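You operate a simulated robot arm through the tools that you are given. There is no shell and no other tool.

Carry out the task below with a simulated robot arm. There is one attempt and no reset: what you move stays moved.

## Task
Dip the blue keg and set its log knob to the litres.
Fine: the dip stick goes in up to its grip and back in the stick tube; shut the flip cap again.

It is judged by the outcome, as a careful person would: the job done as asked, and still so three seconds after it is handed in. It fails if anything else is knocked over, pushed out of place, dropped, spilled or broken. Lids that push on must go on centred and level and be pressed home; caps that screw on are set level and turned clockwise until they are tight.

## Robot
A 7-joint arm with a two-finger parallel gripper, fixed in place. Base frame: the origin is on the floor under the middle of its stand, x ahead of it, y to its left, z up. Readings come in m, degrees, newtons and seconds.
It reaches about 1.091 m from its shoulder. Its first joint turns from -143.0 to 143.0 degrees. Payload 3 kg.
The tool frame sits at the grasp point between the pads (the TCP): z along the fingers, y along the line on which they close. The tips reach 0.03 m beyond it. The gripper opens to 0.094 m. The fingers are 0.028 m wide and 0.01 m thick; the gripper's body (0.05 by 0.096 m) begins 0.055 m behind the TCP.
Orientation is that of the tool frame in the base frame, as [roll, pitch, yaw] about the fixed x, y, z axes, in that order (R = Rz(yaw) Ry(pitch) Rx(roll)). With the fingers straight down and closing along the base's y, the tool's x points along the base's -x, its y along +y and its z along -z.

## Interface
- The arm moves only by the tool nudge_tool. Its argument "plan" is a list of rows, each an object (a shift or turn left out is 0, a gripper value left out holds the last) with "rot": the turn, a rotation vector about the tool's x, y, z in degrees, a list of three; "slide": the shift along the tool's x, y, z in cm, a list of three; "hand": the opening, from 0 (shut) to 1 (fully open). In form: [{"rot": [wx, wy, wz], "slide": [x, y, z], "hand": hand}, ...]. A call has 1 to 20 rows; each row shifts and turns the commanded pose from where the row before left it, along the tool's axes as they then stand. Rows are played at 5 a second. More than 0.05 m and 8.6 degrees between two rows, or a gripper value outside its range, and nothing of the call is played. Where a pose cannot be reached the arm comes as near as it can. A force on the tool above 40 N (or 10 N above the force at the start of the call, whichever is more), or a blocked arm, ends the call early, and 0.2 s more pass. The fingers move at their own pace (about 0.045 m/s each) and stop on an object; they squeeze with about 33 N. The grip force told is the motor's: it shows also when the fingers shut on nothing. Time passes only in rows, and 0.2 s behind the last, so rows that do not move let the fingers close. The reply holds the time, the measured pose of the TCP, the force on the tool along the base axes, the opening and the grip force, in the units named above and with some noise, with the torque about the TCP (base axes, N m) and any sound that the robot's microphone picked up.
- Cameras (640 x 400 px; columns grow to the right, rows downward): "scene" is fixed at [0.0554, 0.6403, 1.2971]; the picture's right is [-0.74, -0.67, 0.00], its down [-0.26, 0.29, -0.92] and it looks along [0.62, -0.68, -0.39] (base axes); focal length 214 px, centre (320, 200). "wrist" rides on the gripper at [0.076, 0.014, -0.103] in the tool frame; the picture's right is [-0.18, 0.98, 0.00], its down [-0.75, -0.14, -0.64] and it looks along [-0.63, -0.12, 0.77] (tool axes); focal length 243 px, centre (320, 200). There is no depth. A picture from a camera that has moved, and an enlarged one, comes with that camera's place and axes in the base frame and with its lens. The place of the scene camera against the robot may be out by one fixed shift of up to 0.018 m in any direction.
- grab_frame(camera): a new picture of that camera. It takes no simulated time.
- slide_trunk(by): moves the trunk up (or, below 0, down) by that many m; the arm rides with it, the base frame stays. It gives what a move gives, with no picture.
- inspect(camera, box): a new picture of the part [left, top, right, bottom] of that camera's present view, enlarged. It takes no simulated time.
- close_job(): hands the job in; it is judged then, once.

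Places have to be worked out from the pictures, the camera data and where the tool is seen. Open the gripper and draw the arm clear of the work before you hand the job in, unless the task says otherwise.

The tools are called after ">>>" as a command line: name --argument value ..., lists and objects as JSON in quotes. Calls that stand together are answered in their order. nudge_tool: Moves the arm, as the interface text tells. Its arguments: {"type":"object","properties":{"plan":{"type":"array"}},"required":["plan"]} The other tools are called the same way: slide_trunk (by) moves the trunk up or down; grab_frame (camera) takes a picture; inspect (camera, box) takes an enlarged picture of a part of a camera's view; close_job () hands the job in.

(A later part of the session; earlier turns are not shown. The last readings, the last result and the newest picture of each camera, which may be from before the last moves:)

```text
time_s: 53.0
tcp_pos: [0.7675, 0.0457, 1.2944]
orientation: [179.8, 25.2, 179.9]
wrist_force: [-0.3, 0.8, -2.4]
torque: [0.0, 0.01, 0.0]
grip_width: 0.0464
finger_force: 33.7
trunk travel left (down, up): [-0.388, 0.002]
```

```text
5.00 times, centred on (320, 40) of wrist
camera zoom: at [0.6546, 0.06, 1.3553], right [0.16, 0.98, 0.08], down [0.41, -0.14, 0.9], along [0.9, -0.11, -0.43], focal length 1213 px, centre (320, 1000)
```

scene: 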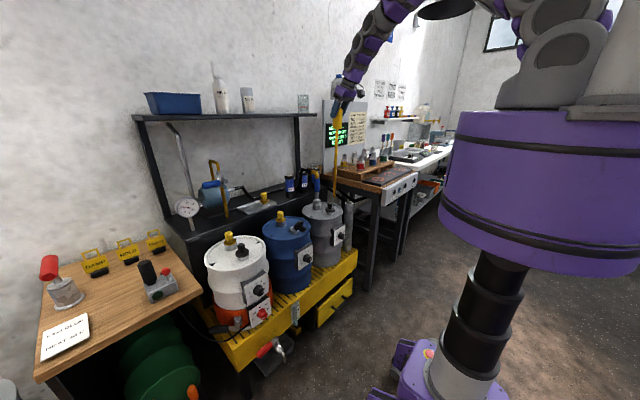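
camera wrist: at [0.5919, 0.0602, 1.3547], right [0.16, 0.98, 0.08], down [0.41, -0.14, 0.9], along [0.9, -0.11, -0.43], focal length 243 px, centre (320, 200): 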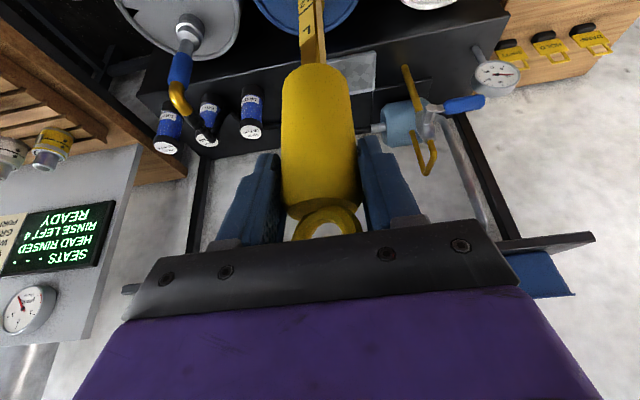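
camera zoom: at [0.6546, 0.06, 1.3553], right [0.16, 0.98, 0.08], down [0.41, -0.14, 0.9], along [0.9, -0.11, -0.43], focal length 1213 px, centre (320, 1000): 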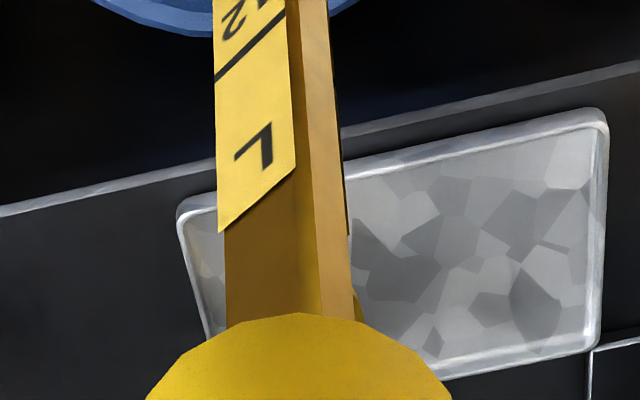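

The stick's axis sits about 9 mm outward and 2 mm to +y from the TCP. I'll zoom in more on tip and collar to fix the hole's centre relative to the tip.

>>> inspect --camera "scene" --box '[286, 198, 310, 238]'

>>> inspect --camera "scene" --box '[286, 222, 306, 237]'

>>> inspect --camera "wrist" --box '[250, 0, 380, 40]'

```text
10.00 times, centred on (298, 218) of scene
camera zoom: at [0.0554, 0.6403, 1.2971], right [-0.74, -0.67, 0.0], down [-0.26, 0.29, -0.92], along [0.62, -0.68, -0.39], focal length 2145 px, centre (540, 20)
```

zoom: 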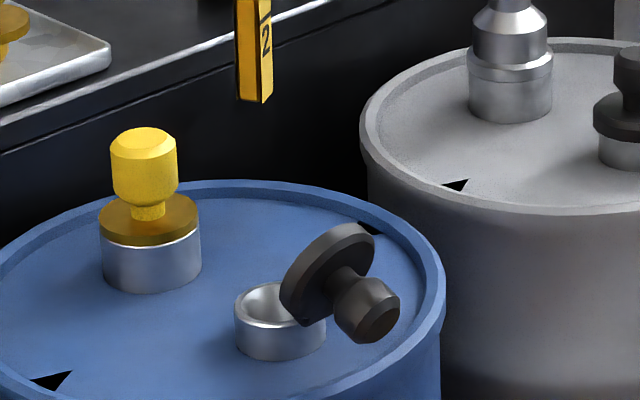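

```text
16.00 times, centred on (296, 230) of scene
camera zoom: at [0.0554, 0.6403, 1.2971], right [-0.74, -0.67, 0.0], down [-0.26, 0.29, -0.92], along [0.62, -0.68, -0.39], focal length 3432 px, centre (704, -272)
```

zoom: 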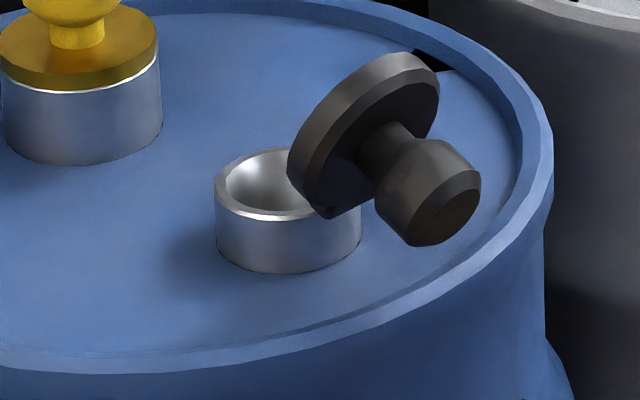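

```text
4.92 times, centred on (315, 20) of wrist
camera zoom: at [0.6546, 0.06, 1.3553], right [0.16, 0.98, 0.08], down [0.41, -0.14, 0.9], along [0.9, -0.11, -0.43], focal length 1194 px, centre (345, 1086)
```

zoom: 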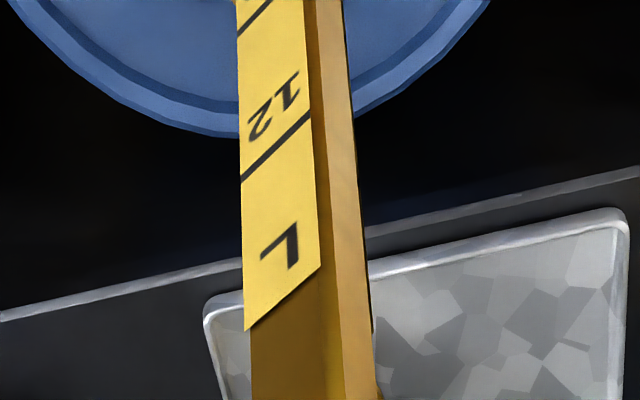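

Comparing tip and collar, the tip needs to go about 5 mm in -x and 5 mm in -y. I'll make that shift, lower 6 cm to just above the collar, and check.

>>> nudge_tool --plan '[{"slide": [0.45, -0.5, -0.21]}, {"slide": [0.85, 0, 1.81]}, {"slide": [0.85, 0, 1.81]}, {"slide": [0.85, 0, 1.81]}, {"slide": [0.43, 0, 0.9]}, {}]'

>>> inspect --camera "scene" --box '[282, 205, 312, 235]'

>>> grab_frame --camera "wrist"

```text
time_s: 54.4
tcp_pos: [0.7619, 0.0425, 1.2231]
orientation: [179.7, 25.3, 180.0]
wrist_force: [-0.1, -0.5, -3.3]
torque: [-0.01, 0.03, -0.03]
grip_width: 0.0463
finger_force: 33.4
trunk travel left (down, up): [-0.388, 0.002]
```

```text
13.33 times, centred on (297, 220) of scene
camera zoom: at [0.0554, 0.6403, 1.2971], right [-0.74, -0.67, 0.0], down [-0.26, 0.29, -0.92], along [0.62, -0.68, -0.39], focal length 2860 px, centre (627, -67)
```

zoom: 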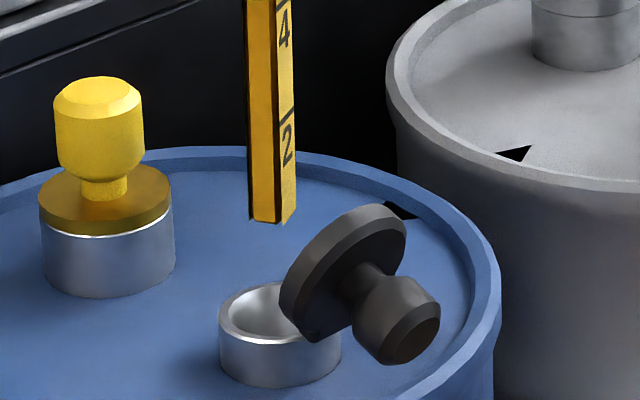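

```text
taken
camera wrist: at [0.6489, 0.0568, 1.2843], right [0.16, 0.98, 0.08], down [0.41, -0.14, 0.9], along [0.9, -0.11, -0.43], focal length 243 px, centre (320, 200)
```

wrist: 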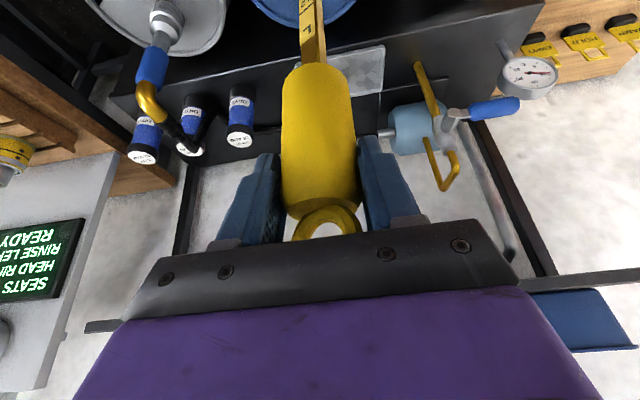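

The tip now stands directly above the collar's centre within a couple of mm. I'll lower it into the hole with force watch.

>>> nudge_tool --plan '[{"slide": [0.64, 0, 1.36]}, {"slide": [0.64, 0, 1.36]}, {"slide": [0.64, 0, 1.36]}, {"slide": [0.64, 0, 1.36]}, {"slide": [0.64, 0, 1.36]}, {}]'

>>> inspect --camera "scene" --box '[282, 205, 312, 235]'

```text
time_s: 55.5
tcp_pos: [0.7677, 0.0442, 1.1715]
orientation: [179.7, 26.5, -179.9]
wrist_force: [-1.4, -1.6, 19.3]
torque: [-0.16, 0.79, -0.06]
grip_width: 0.0463
finger_force: 33.1
trunk travel left (down, up): [-0.388, 0.002]
stopped in row 5: the force on the tool passed its limit at 49 N (the readings are from after the stop); the commanded pose is now the measured one
```

```text
13.33 times, centred on (297, 220) of scene
camera zoom: at [0.0554, 0.6403, 1.2971], right [-0.74, -0.67, 0.0], down [-0.26, 0.29, -0.92], along [0.62, -0.68, -0.39], focal length 2860 px, centre (627, -67)
```

zoom: 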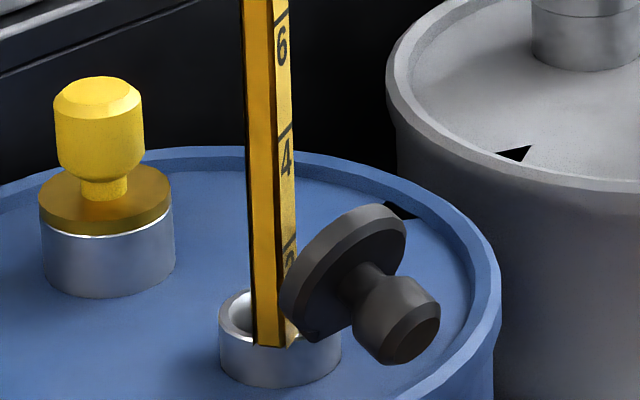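

The tip landed on the collar's near rim (toward the scene camera) instead of in the bore. I'll lift back 4 cm and look at the stick's position in detail.

>>> nudge_tool --plan '[{"slide": [-0.64, 0, -1.36]}, {"slide": [-0.64, 0, -1.36]}, {"slide": [-0.43, 0, -0.9]}, {}]'

>>> inspect --camera "scene" --box '[282, 205, 312, 235]'

>>> inspect --camera "scene" --box '[270, 90, 330, 240]'

>>> inspect --camera "wrist" --box '[240, 0, 400, 60]'

>>> grab_frame --camera "wrist"

```text
time_s: 56.5
tcp_pos: [0.7667, 0.0434, 1.2088]
orientation: [179.7, 26.4, 180.0]
wrist_force: [-0.3, 0.4, -2.8]
torque: [-0.01, -0.01, 0.03]
grip_width: 0.0462
finger_force: 32.9
trunk travel left (down, up): [-0.388, 0.002]
```

```text
13.33 times, centred on (297, 220) of scene
camera zoom: at [0.0554, 0.6403, 1.2971], right [-0.74, -0.67, 0.0], down [-0.26, 0.29, -0.92], along [0.62, -0.68, -0.39], focal length 2860 px, centre (627, -67)
```

zoom: 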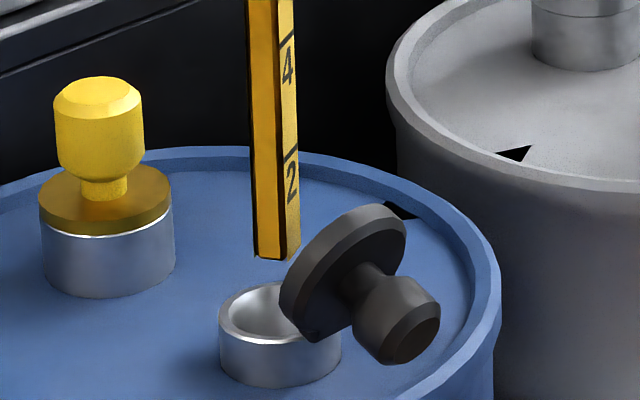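

```text
2.67 times, centred on (300, 165) of scene
camera zoom: at [0.0554, 0.6403, 1.2971], right [-0.74, -0.67, 0.0], down [-0.26, 0.29, -0.92], along [0.62, -0.68, -0.39], focal length 572 px, centre (373, 293)
```

zoom: 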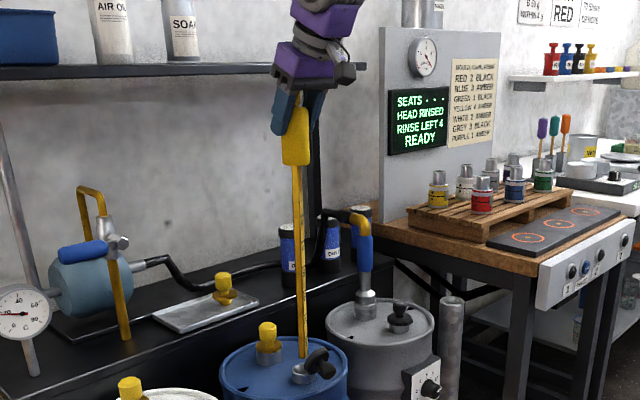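

```text
4.00 times, centred on (320, 30) of wrist
camera zoom: at [0.6517, 0.0573, 1.2681], right [0.16, 0.98, 0.09], down [0.39, -0.14, 0.91], along [0.91, -0.11, -0.41], focal length 970 px, centre (320, 880)
```

zoom: 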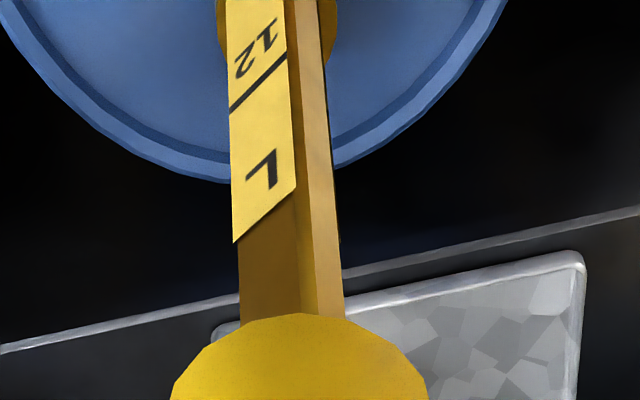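

```text
taken
camera wrist: at [0.6517, 0.0573, 1.2681], right [0.16, 0.98, 0.09], down [0.39, -0.14, 0.91], along [0.91, -0.11, -0.41], focal length 243 px, centre (320, 200)
```

wrist: 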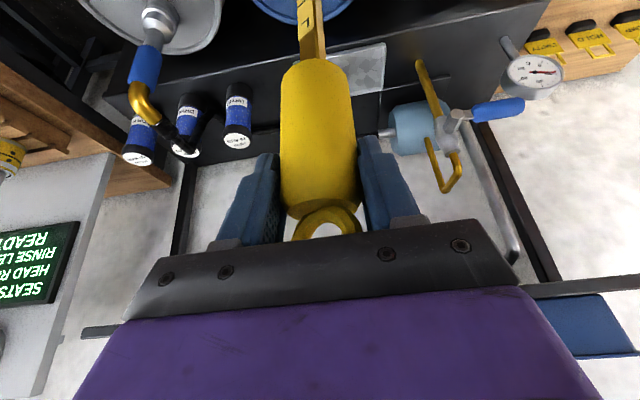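

The wrist view shows the stick leaning about 1.5–2° (tip toward +y), which explains the miss. I'll measure the blade at the grip and at the tip in the scene view to find the lean accurately.

>>> inspect --camera "scene" --box '[280, 130, 310, 170]'

>>> inspect --camera "scene" --box '[280, 170, 310, 210]'

>>> inspect --camera "scene" --box '[280, 200, 310, 240]'

```text
10.00 times, centred on (295, 150) of scene
camera zoom: at [0.0554, 0.6403, 1.2971], right [-0.74, -0.67, 0.0], down [-0.26, 0.29, -0.92], along [0.62, -0.68, -0.39], focal length 2145 px, centre (570, 700)
```

zoom: 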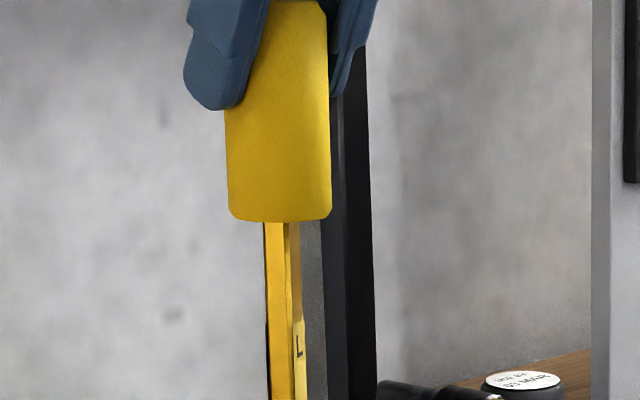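

```text
10.00 times, centred on (295, 190) of scene
camera zoom: at [0.0554, 0.6403, 1.2971], right [-0.74, -0.67, 0.0], down [-0.26, 0.29, -0.92], along [0.62, -0.68, -0.39], focal length 2145 px, centre (570, 300)
```

zoom: 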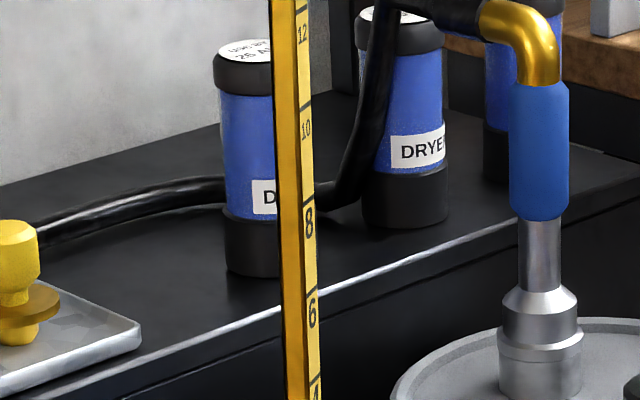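

```text
10.00 times, centred on (295, 220) of scene
camera zoom: at [0.0554, 0.6403, 1.2971], right [-0.74, -0.67, 0.0], down [-0.26, 0.29, -0.92], along [0.62, -0.68, -0.39], focal length 2145 px, centre (570, 0)
```

zoom: 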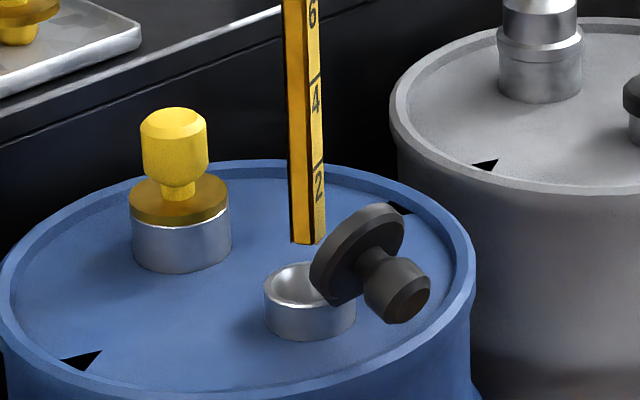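

The stick has about 1.7° lean toward +y (and a little toward -x), and it slid about 1 cm up in the grip on contact. I'll straighten it by rotating the tool slightly and shift so the tip is over the bore, then re-measure.

>>> nudge_tool --plan '[{"rot": [1.48, -0.6, -0.73]}, {"slide": [-0.62, 0.1, 0.32]}, {}, {}]'

>>> inspect --camera "scene" --box '[280, 130, 310, 170]'

>>> inspect --camera "scene" --box '[280, 200, 310, 240]'

>>> inspect --camera "wrist" --box '[240, 0, 400, 60]'

```text
time_s: 57.5
tcp_pos: [0.7725, 0.0449, 1.208]
orientation: [-178.5, 26.8, -179.2]
wrist_force: [-0.3, -0.3, -2.8]
torque: [0.0, 0.01, -0.01]
grip_width: 0.0457
finger_force: 32.6
trunk travel left (down, up): [-0.388, 0.002]
```

```text
10.00 times, centred on (295, 150) of scene
camera zoom: at [0.0554, 0.6403, 1.2971], right [-0.74, -0.67, 0.0], down [-0.26, 0.29, -0.92], along [0.62, -0.68, -0.39], focal length 2145 px, centre (570, 700)
```

zoom: 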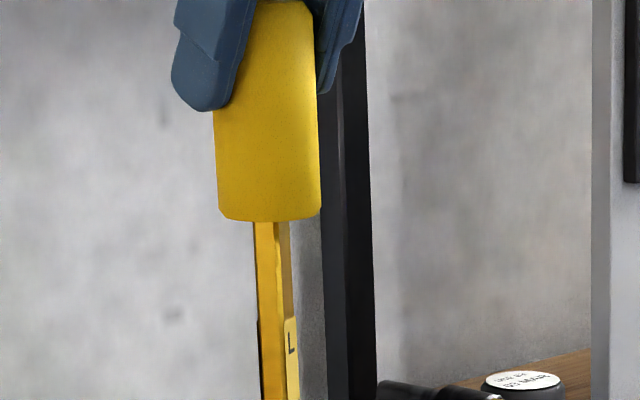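

```text
10.00 times, centred on (295, 220) of scene
camera zoom: at [0.0554, 0.6403, 1.2971], right [-0.74, -0.67, 0.0], down [-0.26, 0.29, -0.92], along [0.62, -0.68, -0.39], focal length 2145 px, centre (570, 0)
```

zoom: 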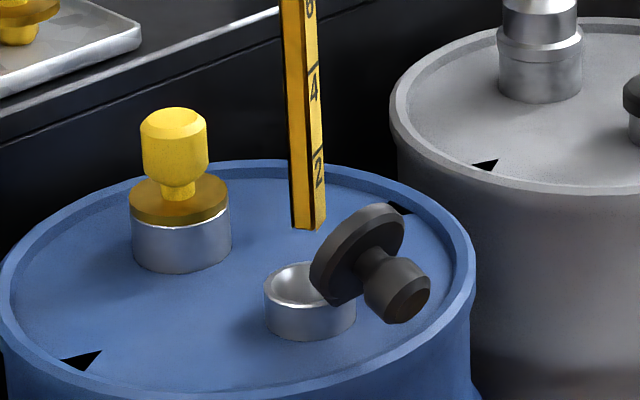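

```text
4.00 times, centred on (320, 30) of wrist
camera zoom: at [0.6586, 0.0598, 1.266], right [0.16, 0.98, 0.06], down [0.38, -0.12, 0.92], along [0.91, -0.13, -0.4], focal length 970 px, centre (320, 880)
```

zoom: 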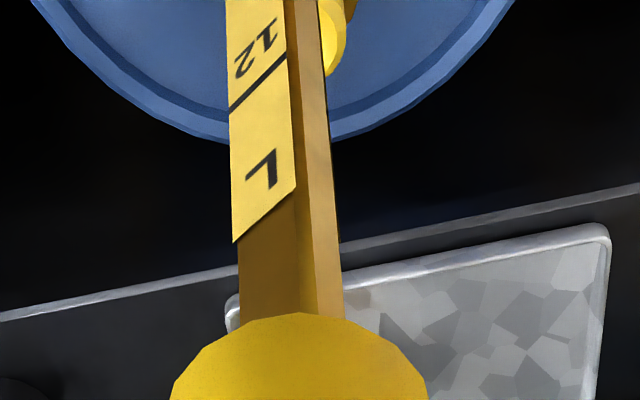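

Both cameras now put the tip at (0.770, 0.047), the hole at (0.771, 0.0465), and the stick within 0.3° of vertical. Lowering again in 1 cm steps.

>>> nudge_tool --plan '[{"slide": [0.451, 0.023, 0.892]}, {"slide": [0.451, 0.023, 0.892]}, {"slide": [0.451, 0.023, 0.892]}, {"slide": [0.451, 0.023, 0.892]}, {"slide": [0.451, 0.023, 0.892]}, {"slide": [0.451, 0.023, 0.892]}, {}]'

>>> inspect --camera "scene" --box '[280, 200, 310, 240]'

```text
time_s: 59.1
tcp_pos: [0.7742, 0.0451, 1.1515]
orientation: [-178.6, 26.8, -179.2]
wrist_force: [-0.7, -0.8, -2.8]
torque: [-0.04, 0.0, -0.02]
grip_width: 0.0458
finger_force: 33.4
trunk travel left (down, up): [-0.388, 0.002]
```

```text
10.00 times, centred on (295, 220) of scene
camera zoom: at [0.0554, 0.6403, 1.2971], right [-0.74, -0.67, 0.0], down [-0.26, 0.29, -0.92], along [0.62, -0.68, -0.39], focal length 2145 px, centre (570, 0)
```

zoom: 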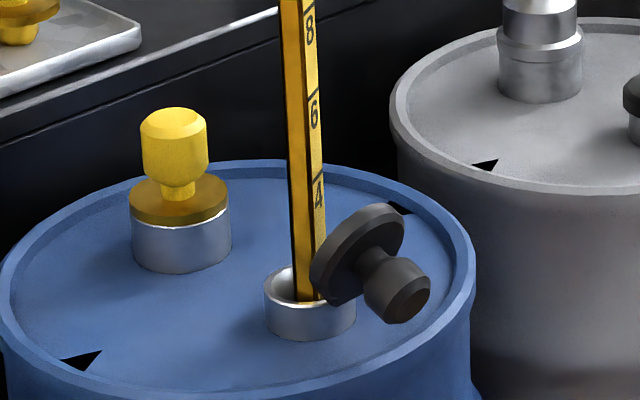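

The stick is in the bore with no contact force. I'll lower it by the trunk in stages, checking the force.

>>> slide_trunk --by -0.1

>>> inspect --camera "scene" --box '[270, 150, 330, 250]'

```text
time_s: 60.4
tcp_pos: [0.774, 0.0457, 1.0493]
orientation: [-178.5, 26.9, -179.2]
wrist_force: [0.8, -0.3, -2.5]
torque: [-0.02, 0.01, 0.02]
grip_width: 0.046
finger_force: 32.7
trunk travel left (down, up): [-0.288, 0.102]
```

```text
4.00 times, centred on (300, 200) of scene
camera zoom: at [0.0554, 0.6403, 1.2971], right [-0.74, -0.67, 0.0], down [-0.26, 0.29, -0.92], along [0.62, -0.68, -0.39], focal length 858 px, centre (400, 200)
```

zoom: 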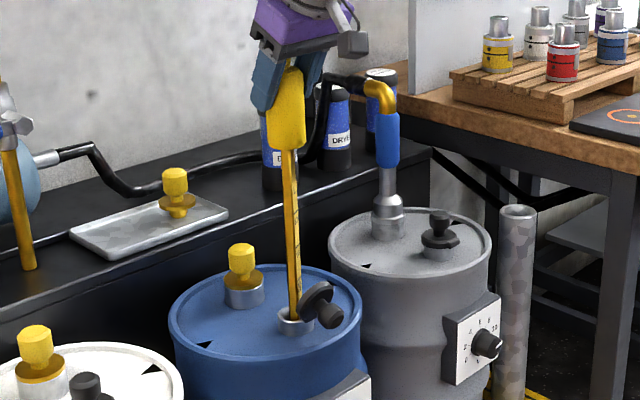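

Still free. Lowering another 0.12 m by the trunk.

>>> slide_trunk --by -0.12

>>> inspect --camera "scene" --box '[270, 180, 330, 250]'

```text
time_s: 61.9
tcp_pos: [0.7738, 0.0446, 0.9311]
orientation: [-178.5, 26.9, -179.2]
wrist_force: [-0.3, 0.4, -3.3]
torque: [-0.01, 0.02, 0.0]
grip_width: 0.0461
finger_force: 33.1
trunk travel left (down, up): [-0.168, 0.222]
```

```text
5.71 times, centred on (300, 215) of scene
camera zoom: at [0.0554, 0.6403, 1.2971], right [-0.74, -0.67, 0.0], down [-0.26, 0.29, -0.92], along [0.62, -0.68, -0.39], focal length 1226 px, centre (434, 114)
```

zoom: 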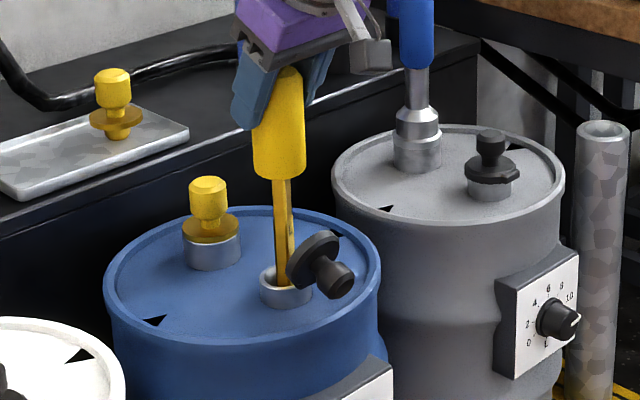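

About 10 cm remain to the collar. I'll take 8 cm by the trunk and finish the last part with the arm under force watch.

>>> slide_trunk --by -0.075

>>> inspect --camera "scene" --box '[275, 195, 320, 240]'

>>> grab_frame --camera "wrist"

```text
time_s: 63.1
tcp_pos: [0.7733, 0.0464, 0.8562]
orientation: [-178.5, 26.9, -179.1]
wrist_force: [0.9, 0.0, -2.8]
torque: [-0.02, 0.01, -0.01]
grip_width: 0.0459
finger_force: 32.8
trunk travel left (down, up): [-0.093, 0.297]
```

```text
8.89 times, centred on (298, 218) of scene
camera zoom: at [0.0554, 0.6403, 1.2971], right [-0.74, -0.67, 0.0], down [-0.26, 0.29, -0.92], along [0.62, -0.68, -0.39], focal length 1906 px, centre (520, 44)
```

zoom: 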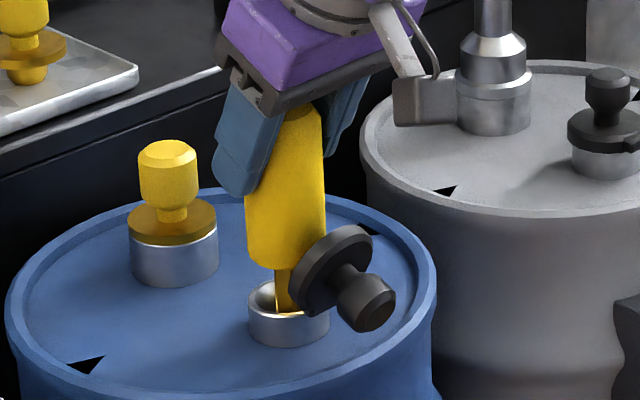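

```text
taken
camera wrist: at [0.6586, 0.0601, 0.9131], right [0.16, 0.98, 0.06], down [0.38, -0.12, 0.92], along [0.91, -0.13, -0.4], focal length 243 px, centre (320, 200)
```

wrist: 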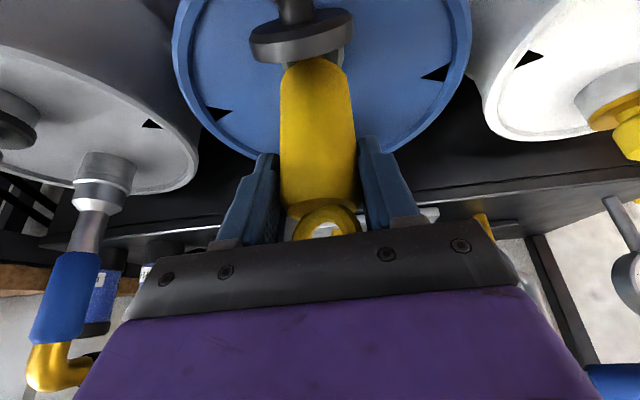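

About 2 cm remain between grip and collar. Lowering with the arm in 5 mm steps.

>>> nudge_tool --plan '[{"slide": [0.226, 0.012, 0.446]}, {"slide": [0.226, 0.012, 0.446]}, {"slide": [0.226, 0.012, 0.446]}, {}]'

>>> inspect --camera "scene" --box '[280, 205, 315, 240]'

```text
time_s: 64.1
tcp_pos: [0.7725, 0.044, 0.8392]
orientation: [-178.4, 26.7, -179.1]
wrist_force: [0.0, -0.8, -2.8]
torque: [-0.03, -0.02, -0.02]
grip_width: 0.046
finger_force: 33.1
trunk travel left (down, up): [-0.093, 0.297]
```

```text
11.43 times, centred on (298, 222) of scene
camera zoom: at [0.0554, 0.6403, 1.2971], right [-0.74, -0.67, 0.0], down [-0.26, 0.29, -0.92], along [0.62, -0.68, -0.39], focal length 2451 px, centre (577, -57)
```

zoom: 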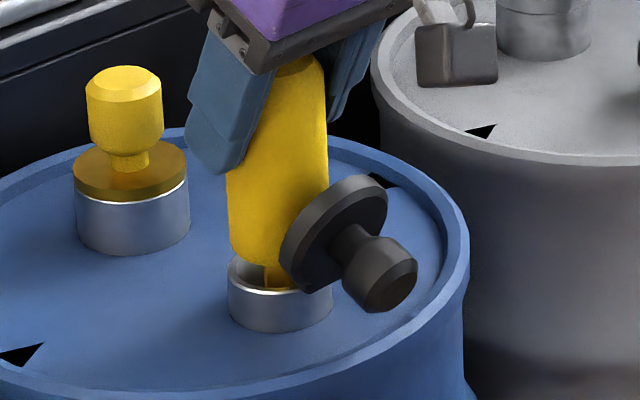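

About 7 mm left. I'll continue in 2–3 mm steps until the grip seats on the collar.

>>> nudge_tool --plan '[{"slide": [0.113, 0.006, 0.223]}, {"slide": [0.113, 0.006, 0.223]}, {"slide": [0.09, 0.005, 0.178]}, {}]'

>>> inspect --camera "scene" --box '[282, 210, 312, 240]'

```text
time_s: 65.1
tcp_pos: [0.7726, 0.0449, 0.8322]
orientation: [-178.4, 26.8, -179.2]
wrist_force: [-0.6, -0.4, -2.6]
torque: [0.01, -0.01, 0.0]
grip_width: 0.046
finger_force: 33.1
trunk travel left (down, up): [-0.093, 0.297]
```

```text
13.33 times, centred on (297, 225) of scene
camera zoom: at [0.0554, 0.6403, 1.2971], right [-0.74, -0.67, 0.0], down [-0.26, 0.29, -0.92], along [0.62, -0.68, -0.39], focal length 2860 px, centre (627, -133)
```

zoom: 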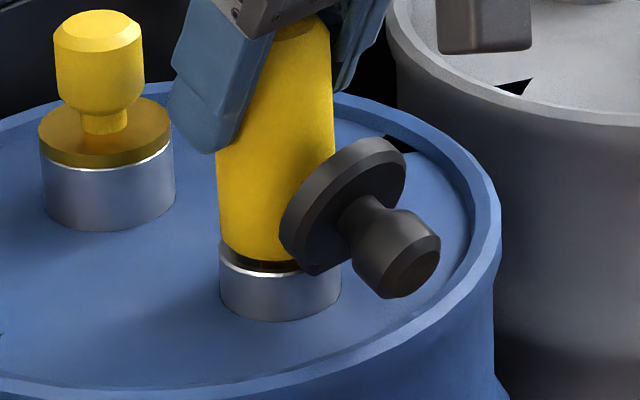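

A gap of about 3 mm is left. Continuing in 1.5 mm steps and watching for the contact force.

>>> nudge_tool --plan '[{"slide": [0.068, 0.004, 0.134]}, {"slide": [0.068, 0.004, 0.134]}, {"slide": [0.045, 0.002, 0.09]}, {}]'

>>> inspect --camera "scene" --box '[282, 210, 312, 240]'

```text
time_s: 66.1
tcp_pos: [0.7734, 0.0449, 0.83]
orientation: [-178.4, 26.7, -179.1]
wrist_force: [-0.6, 0.3, -3.5]
torque: [-0.01, 0.02, 0.05]
grip_width: 0.0457
finger_force: 33.1
trunk travel left (down, up): [-0.093, 0.297]
```

```text
13.33 times, centred on (297, 225) of scene
camera zoom: at [0.0554, 0.6403, 1.2971], right [-0.74, -0.67, 0.0], down [-0.26, 0.29, -0.92], along [0.62, -0.68, -0.39], focal length 2860 px, centre (627, -133)
```

zoom: 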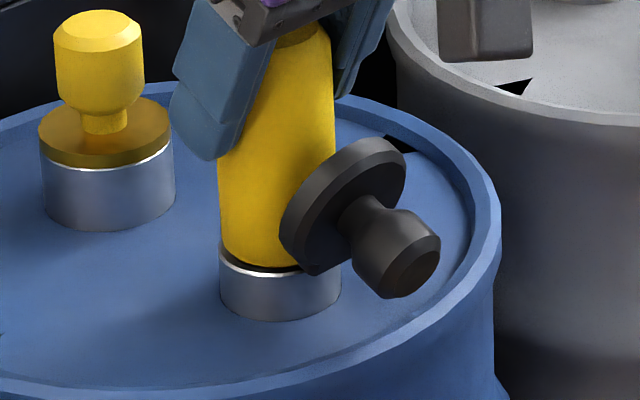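

Nearly seated. A few more 1 mm steps until I feel the collar.

>>> nudge_tool --plan '[{"slide": [0.045, 0.002, 0.09]}, {"slide": [0.045, 0.002, 0.09]}, {"slide": [0.045, 0.002, 0.09]}, {}]'

>>> inspect --camera "scene" --box '[282, 210, 312, 240]'

```text
time_s: 67.1
tcp_pos: [0.7733, 0.0456, 0.8275]
orientation: [-178.5, 26.9, -179.2]
wrist_force: [-4.0, 1.1, 6.6]
torque: [-0.1, 0.08, -0.03]
grip_width: 0.0459
finger_force: 33.8
trunk travel left (down, up): [-0.093, 0.297]
```

```text
13.33 times, centred on (297, 225) of scene
camera zoom: at [0.0554, 0.6403, 1.2971], right [-0.74, -0.67, 0.0], down [-0.26, 0.29, -0.92], along [0.62, -0.68, -0.39], focal length 2860 px, centre (627, -133)
```

zoom: 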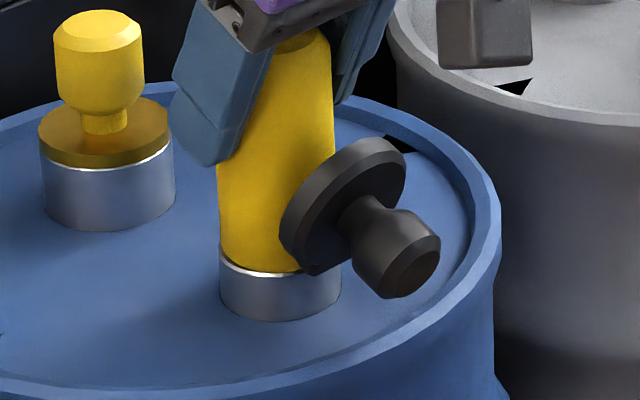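

Contact: the vertical force changed by about +10 N and the grip sits on the collar. One more millimetre for certainty and a brief dwell.

>>> nudge_tool --plan '[{"slide": [0.045, 0.002, 0.09]}, {}, {}, {}]'

>>> inspect --camera "scene" --box '[286, 218, 304, 236]'

```text
time_s: 68.1
tcp_pos: [0.7734, 0.0447, 0.8264]
orientation: [-178.5, 27.1, -179.1]
wrist_force: [-3.9, 5.8, 21.9]
torque: [0.01, -0.16, 0.02]
grip_width: 0.0458
finger_force: 32.9
trunk travel left (down, up): [-0.093, 0.297]
```

```text
16.00 times, centred on (295, 227) of scene
camera zoom: at [0.0554, 0.6403, 1.2971], right [-0.74, -0.67, 0.0], down [-0.26, 0.29, -0.92], along [0.62, -0.68, -0.39], focal length 3432 px, centre (720, -232)
```

zoom: 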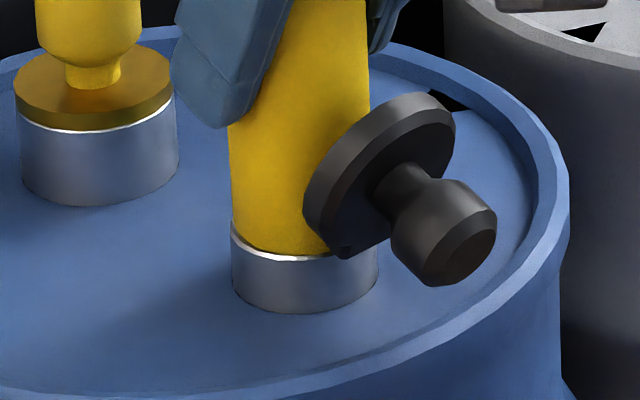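

Seated firmly on the collar. Now I'll withdraw: a small lift with the arm, then the trunk straight up.

>>> nudge_tool --plan '[{"slide": [-0.226, -0.012, -0.446]}, {"slide": [-0.451, -0.023, -0.892]}, {"slide": [-0.451, -0.023, -0.892]}, {}]'

>>> slide_trunk --by 0.15

>>> inspect --camera "scene" --box '[275, 170, 325, 240]'

```text
time_s: 69.1
tcp_pos: [0.7724, 0.0425, 0.8503]
orientation: [-178.5, 26.9, -179.1]
wrist_force: [0.1, 0.0, -3.1]
torque: [0.01, -0.03, 0.0]
grip_width: 0.0458
finger_force: 33.0
trunk travel left (down, up): [-0.093, 0.297]
```

```text
time_s: 70.8
tcp_pos: [0.7733, 0.0441, 0.9998]
orientation: [-178.4, 26.8, -179.2]
wrist_force: [0.6, -0.9, -3.0]
torque: [-0.03, -0.01, -0.03]
grip_width: 0.0459
finger_force: 33.0
trunk travel left (down, up): [-0.243, 0.147]
```

```text
5.71 times, centred on (300, 205) of scene
camera zoom: at [0.0554, 0.6403, 1.2971], right [-0.74, -0.67, 0.0], down [-0.26, 0.29, -0.92], along [0.62, -0.68, -0.39], focal length 1226 px, centre (434, 171)
```

zoom: 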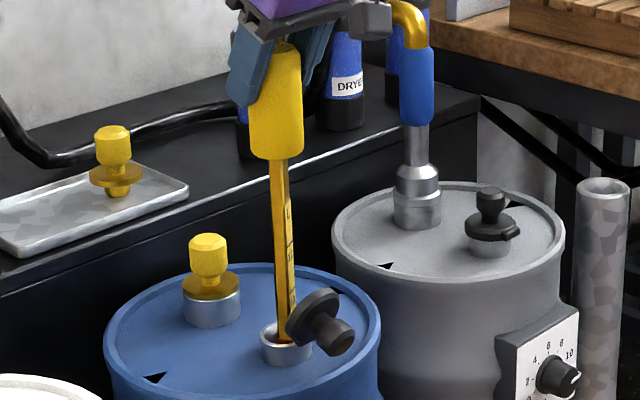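

>>> slide_trunk --by 0.145

>>> inspect --camera "scene" --box '[280, 150, 320, 240]'

>>> inspect --camera "scene" --box '[285, 190, 310, 230]'

```text
time_s: 72.5
tcp_pos: [0.7729, 0.0438, 1.1455]
orientation: [-178.5, 26.8, -179.2]
wrist_force: [-0.3, -0.4, -2.2]
torque: [0.03, 0.01, -0.02]
grip_width: 0.0459
finger_force: 32.8
trunk travel left (down, up): [-0.388, 0.002]
```

```text
4.44 times, centred on (300, 195) of scene
camera zoom: at [0.0554, 0.6403, 1.2971], right [-0.74, -0.67, 0.0], down [-0.26, 0.29, -0.92], along [0.62, -0.68, -0.39], focal length 953 px, centre (409, 222)
```

zoom: 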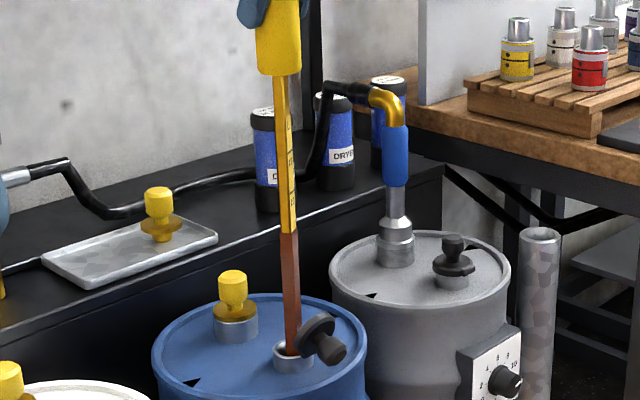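

```text
10.00 times, centred on (298, 210) of scene
camera zoom: at [0.0554, 0.6403, 1.2971], right [-0.74, -0.67, 0.0], down [-0.26, 0.29, -0.92], along [0.62, -0.68, -0.39], focal length 2145 px, centre (545, 100)
```

zoom: 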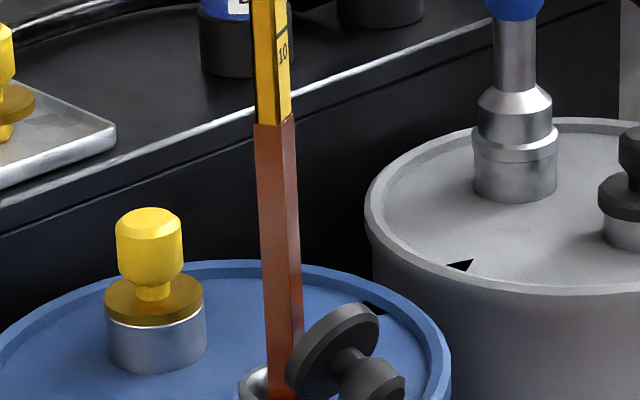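

The blade came out wet (reddish-brown) up to a sharp line just under the "10". I'll zoom in tightly to read it against the graduation lines.

>>> inspect --camera "scene" --box '[289, 190, 303, 212]'

>>> inspect --camera "scene" --box '[286, 165, 304, 205]'

>>> inspect --camera "scene" --box '[292, 196, 300, 206]'

>>> grab_frame --camera "wrist"

```text
16.00 times, centred on (296, 201) of scene
camera zoom: at [0.0554, 0.6403, 1.2971], right [-0.74, -0.67, 0.0], down [-0.26, 0.29, -0.92], along [0.62, -0.68, -0.39], focal length 3432 px, centre (704, 184)
```

zoom: 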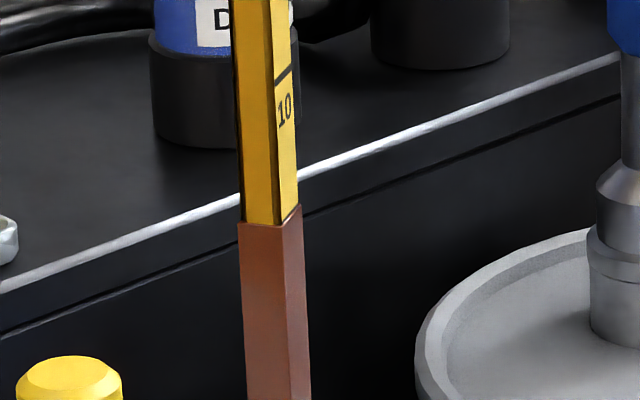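

```text
10.00 times, centred on (295, 185) of scene
camera zoom: at [0.0554, 0.6403, 1.2971], right [-0.74, -0.67, 0.0], down [-0.26, 0.29, -0.92], along [0.62, -0.68, -0.39], focal length 2145 px, centre (570, 350)
```

zoom: 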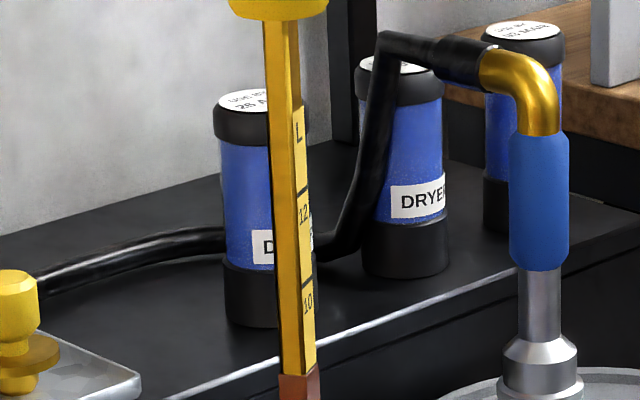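

```text
16.00 times, centred on (296, 201) of scene
camera zoom: at [0.0554, 0.6403, 1.2971], right [-0.74, -0.67, 0.0], down [-0.26, 0.29, -0.92], along [0.62, -0.68, -0.39], focal length 3432 px, centre (704, 184)
```

zoom: 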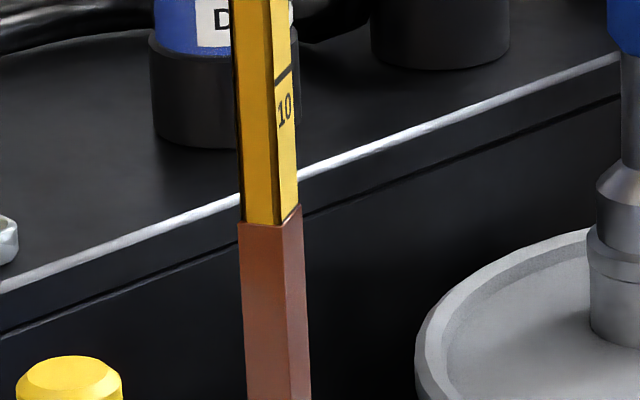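

```text
taken
camera wrist: at [0.6583, 0.0598, 1.2023], right [0.16, 0.98, 0.06], down [0.38, -0.12, 0.92], along [0.91, -0.13, -0.4], focal length 243 px, centre (320, 200)
```

wrist: 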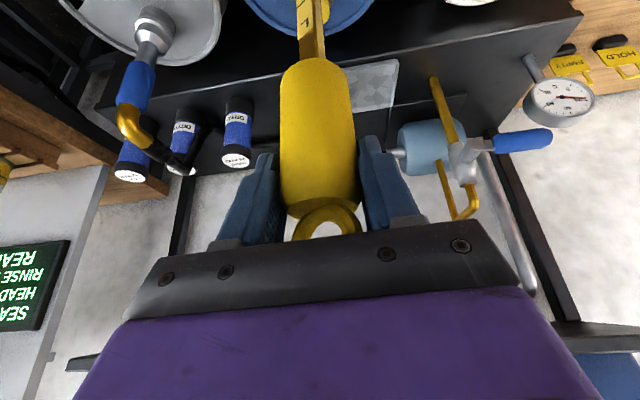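

The numbers sit under their lines (the tip is 0), so the wet edge is close to the 8 line, which it hides. I'll measure spacing precisely at maximum zoom, including the 12 and 10 lines.

>>> inspect --camera "scene" --box '[289, 172, 303, 194]'

>>> inspect --camera "scene" --box '[289, 184, 303, 206]'

```text
16.00 times, centred on (296, 183) of scene
camera zoom: at [0.0554, 0.6403, 1.2971], right [-0.74, -0.67, 0.0], down [-0.26, 0.29, -0.92], along [0.62, -0.68, -0.39], focal length 3432 px, centre (704, 472)
```

zoom: 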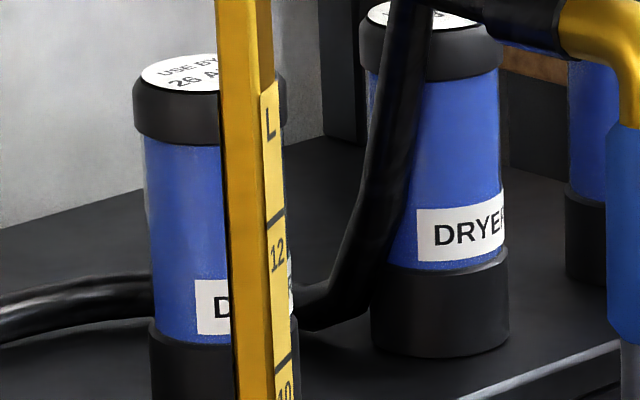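

```text
16.00 times, centred on (296, 195) of scene
camera zoom: at [0.0554, 0.6403, 1.2971], right [-0.74, -0.67, 0.0], down [-0.26, 0.29, -0.92], along [0.62, -0.68, -0.39], focal length 3432 px, centre (704, 280)
```

zoom: 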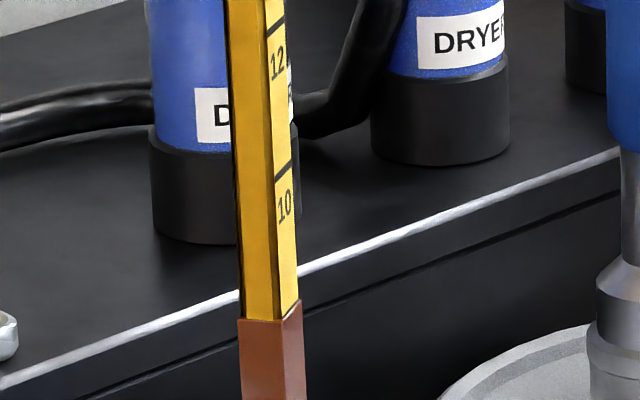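

The wet edge works out to 10 minus about 2.0–2.05, i.e. 7.95–8.0 L. I'll lift the tip clear of the keg and take a second reading from a different position.

>>> nudge_tool --plan '[{"slide": [-1.04, -0.053, -2.05]}, {"slide": [-1.04, -0.053, -2.05]}, {"slide": [-1.04, -0.053, -2.05]}, {"slide": [-1.04, -0.053, -2.05]}, {"slide": [-1.04, -0.053, -2.05]}, {"slide": [-0.7, -0.04, -1.4]}, {}]'

>>> inspect --camera "scene" --box '[289, 170, 303, 192]'

>>> inspect --camera "scene" --box '[280, 160, 320, 240]'

```text
time_s: 74.1
tcp_pos: [0.7739, 0.0448, 1.275]
orientation: [-178.5, 26.8, -179.2]
wrist_force: [0.3, 0.6, -3.7]
torque: [0.01, 0.01, 0.0]
grip_width: 0.0458
finger_force: 33.3
trunk travel left (down, up): [-0.388, 0.002]
```

```text
16.00 times, centred on (296, 181) of scene
camera zoom: at [0.0554, 0.6403, 1.2971], right [-0.74, -0.67, 0.0], down [-0.26, 0.29, -0.92], along [0.62, -0.68, -0.39], focal length 3432 px, centre (704, 504)
```

zoom: 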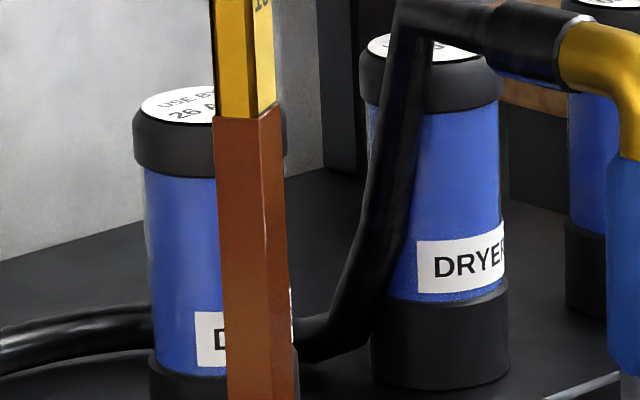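

```text
5.00 times, centred on (300, 200) of scene
camera zoom: at [0.0554, 0.6403, 1.2971], right [-0.74, -0.67, 0.0], down [-0.26, 0.29, -0.92], along [0.62, -0.68, -0.39], focal length 1072 px, centre (420, 200)
```

zoom: 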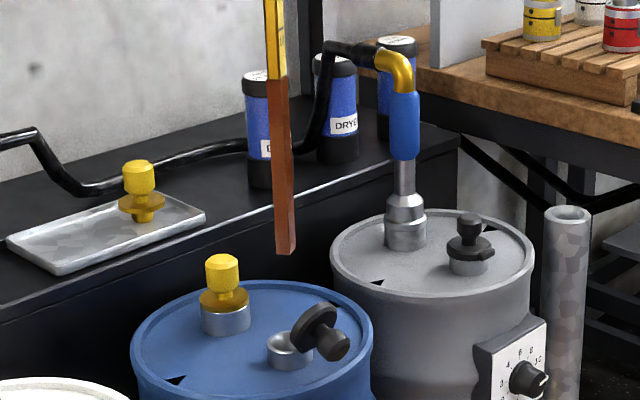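

The tip is clear. One more pair of close-ups: the 12/10 lines with the wet edge, and the wet part down to the tip.

>>> inspect --camera "scene" --box '[288, 155, 302, 177]'

>>> inspect --camera "scene" --box '[288, 192, 302, 214]'

>>> inspect --camera "wrist" --box '[290, 0, 340, 40]'

```text
16.00 times, centred on (295, 166) of scene
camera zoom: at [0.0554, 0.6403, 1.2971], right [-0.74, -0.67, 0.0], down [-0.26, 0.29, -0.92], along [0.62, -0.68, -0.39], focal length 3432 px, centre (720, 744)
```

zoom: 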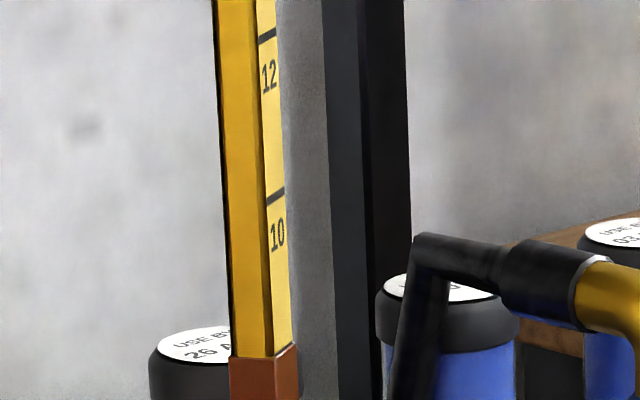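

```text
16.00 times, centred on (295, 203) of scene
camera zoom: at [0.0554, 0.6403, 1.2971], right [-0.74, -0.67, 0.0], down [-0.26, 0.29, -0.92], along [0.62, -0.68, -0.39], focal length 3432 px, centre (720, 152)
```

zoom: 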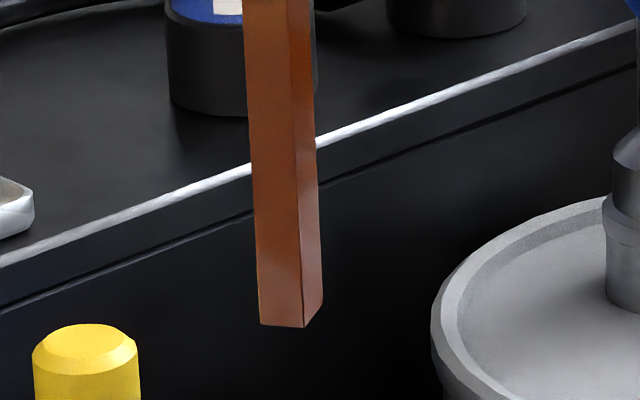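

```text
10.00 times, centred on (315, 20) of wrist
camera zoom: at [0.6588, 0.0597, 1.332], right [0.16, 0.98, 0.06], down [0.38, -0.12, 0.92], along [0.91, -0.13, -0.4], focal length 2426 px, centre (370, 2000)
```

zoom: 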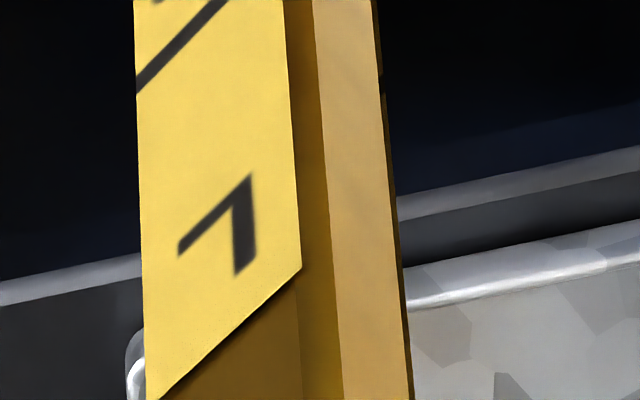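

Second reading: 10 − 2.00 = 8.0 L. Now I'll return the stick; first a close look at the empty tube's mouth to see its bore.

>>> inspect --camera "scene" --box '[338, 195, 360, 215]'

>>> inspect --camera "scene" --box '[325, 180, 375, 290]'

```text
16.00 times, centred on (349, 205) of scene
camera zoom: at [0.0554, 0.6403, 1.2971], right [-0.74, -0.67, 0.0], down [-0.26, 0.29, -0.92], along [0.62, -0.68, -0.39], focal length 3432 px, centre (-144, 120)
```

zoom: 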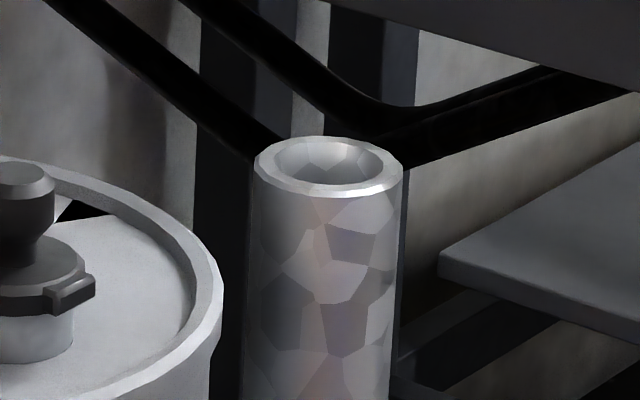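

```text
3.64 times, centred on (350, 235) of scene
camera zoom: at [0.0554, 0.6403, 1.2971], right [-0.74, -0.67, 0.0], down [-0.26, 0.29, -0.92], along [0.62, -0.68, -0.39], focal length 780 px, centre (211, 73)
```

zoom: 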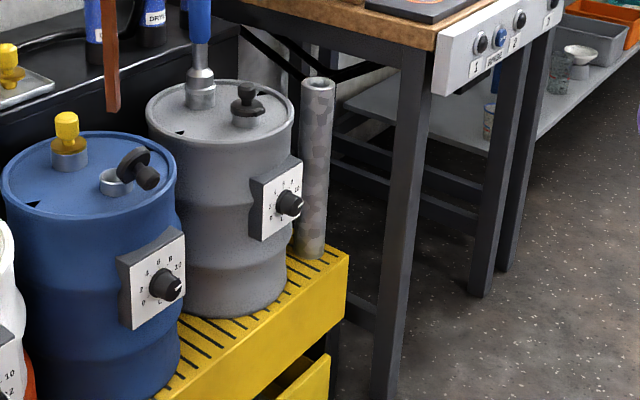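

The tube's bore is about 45 mm, slightly less than the grip, so the grip will rest on its rim. Retracing my path: back off from the keg, then travel toward the tube.

>>> nudge_tool --plan '[{"slide": [-0.7, -0.03, -1.3]}, {"slide": [2.08, 0, -1.05]}, {"slide": [2.08, 0, -1.05]}, {"slide": [2.08, 0, -1.05]}, {"slide": [0.04, -3.02, 0.06]}, {"slide": [0.04, -3.02, 0.06]}, {"slide": [0.04, -3.02, 0.06]}, {"slide": [0.04, -3.02, 0.06]}, {"slide": [0.04, -3.02, 0.06]}, {"slide": [0.04, -3.02, 0.06]}, {"slide": [0.04, -3.02, 0.06]}, {"slide": [0.04, -3.02, 0.06]}, {}]'

>>> nudge_tool --plan '[{"rot": [2.19, 0.11, 4.33], "slide": [0, -2.7, 0]}, {"rot": [2.19, 0.11, 4.33], "slide": [0, -2.7, 0]}, {"rot": [2.19, 0.11, 4.33], "slide": [0, -2.7, 0]}, {"rot": [2.19, 0.11, 4.33], "slide": [0, -2.7, 0]}, {"rot": [2.19, 0.11, 4.33], "slide": [0, -2.7, 0]}, {"rot": [2.19, 0.11, 4.33], "slide": [0, -2.7, 0]}, {}]'

>>> grab_frame --camera "scene"

```text
time_s: 76.9
tcp_pos: [0.7031, -0.1995, 1.2927]
orientation: [-178.7, 26.8, -179.2]
wrist_force: [0.5, 0.1, -3.1]
torque: [0.04, -0.02, 0.04]
grip_width: 0.046
finger_force: 32.9
trunk travel left (down, up): [-0.388, 0.002]
```

```text
time_s: 78.5
tcp_pos: [0.6704, -0.3573, 1.2936]
orientation: [-178.6, 26.8, 151.6]
wrist_force: [0.7, 0.4, -3.7]
torque: [-0.01, 0.03, 0.0]
grip_width: 0.0457
finger_force: 33.3
trunk travel left (down, up): [-0.388, 0.002]
```

```text
taken
```

scene: 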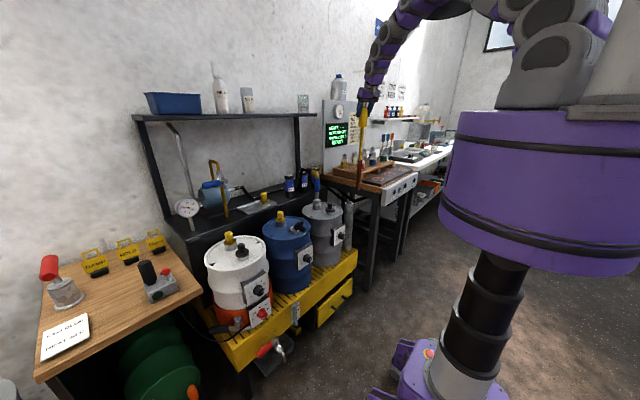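

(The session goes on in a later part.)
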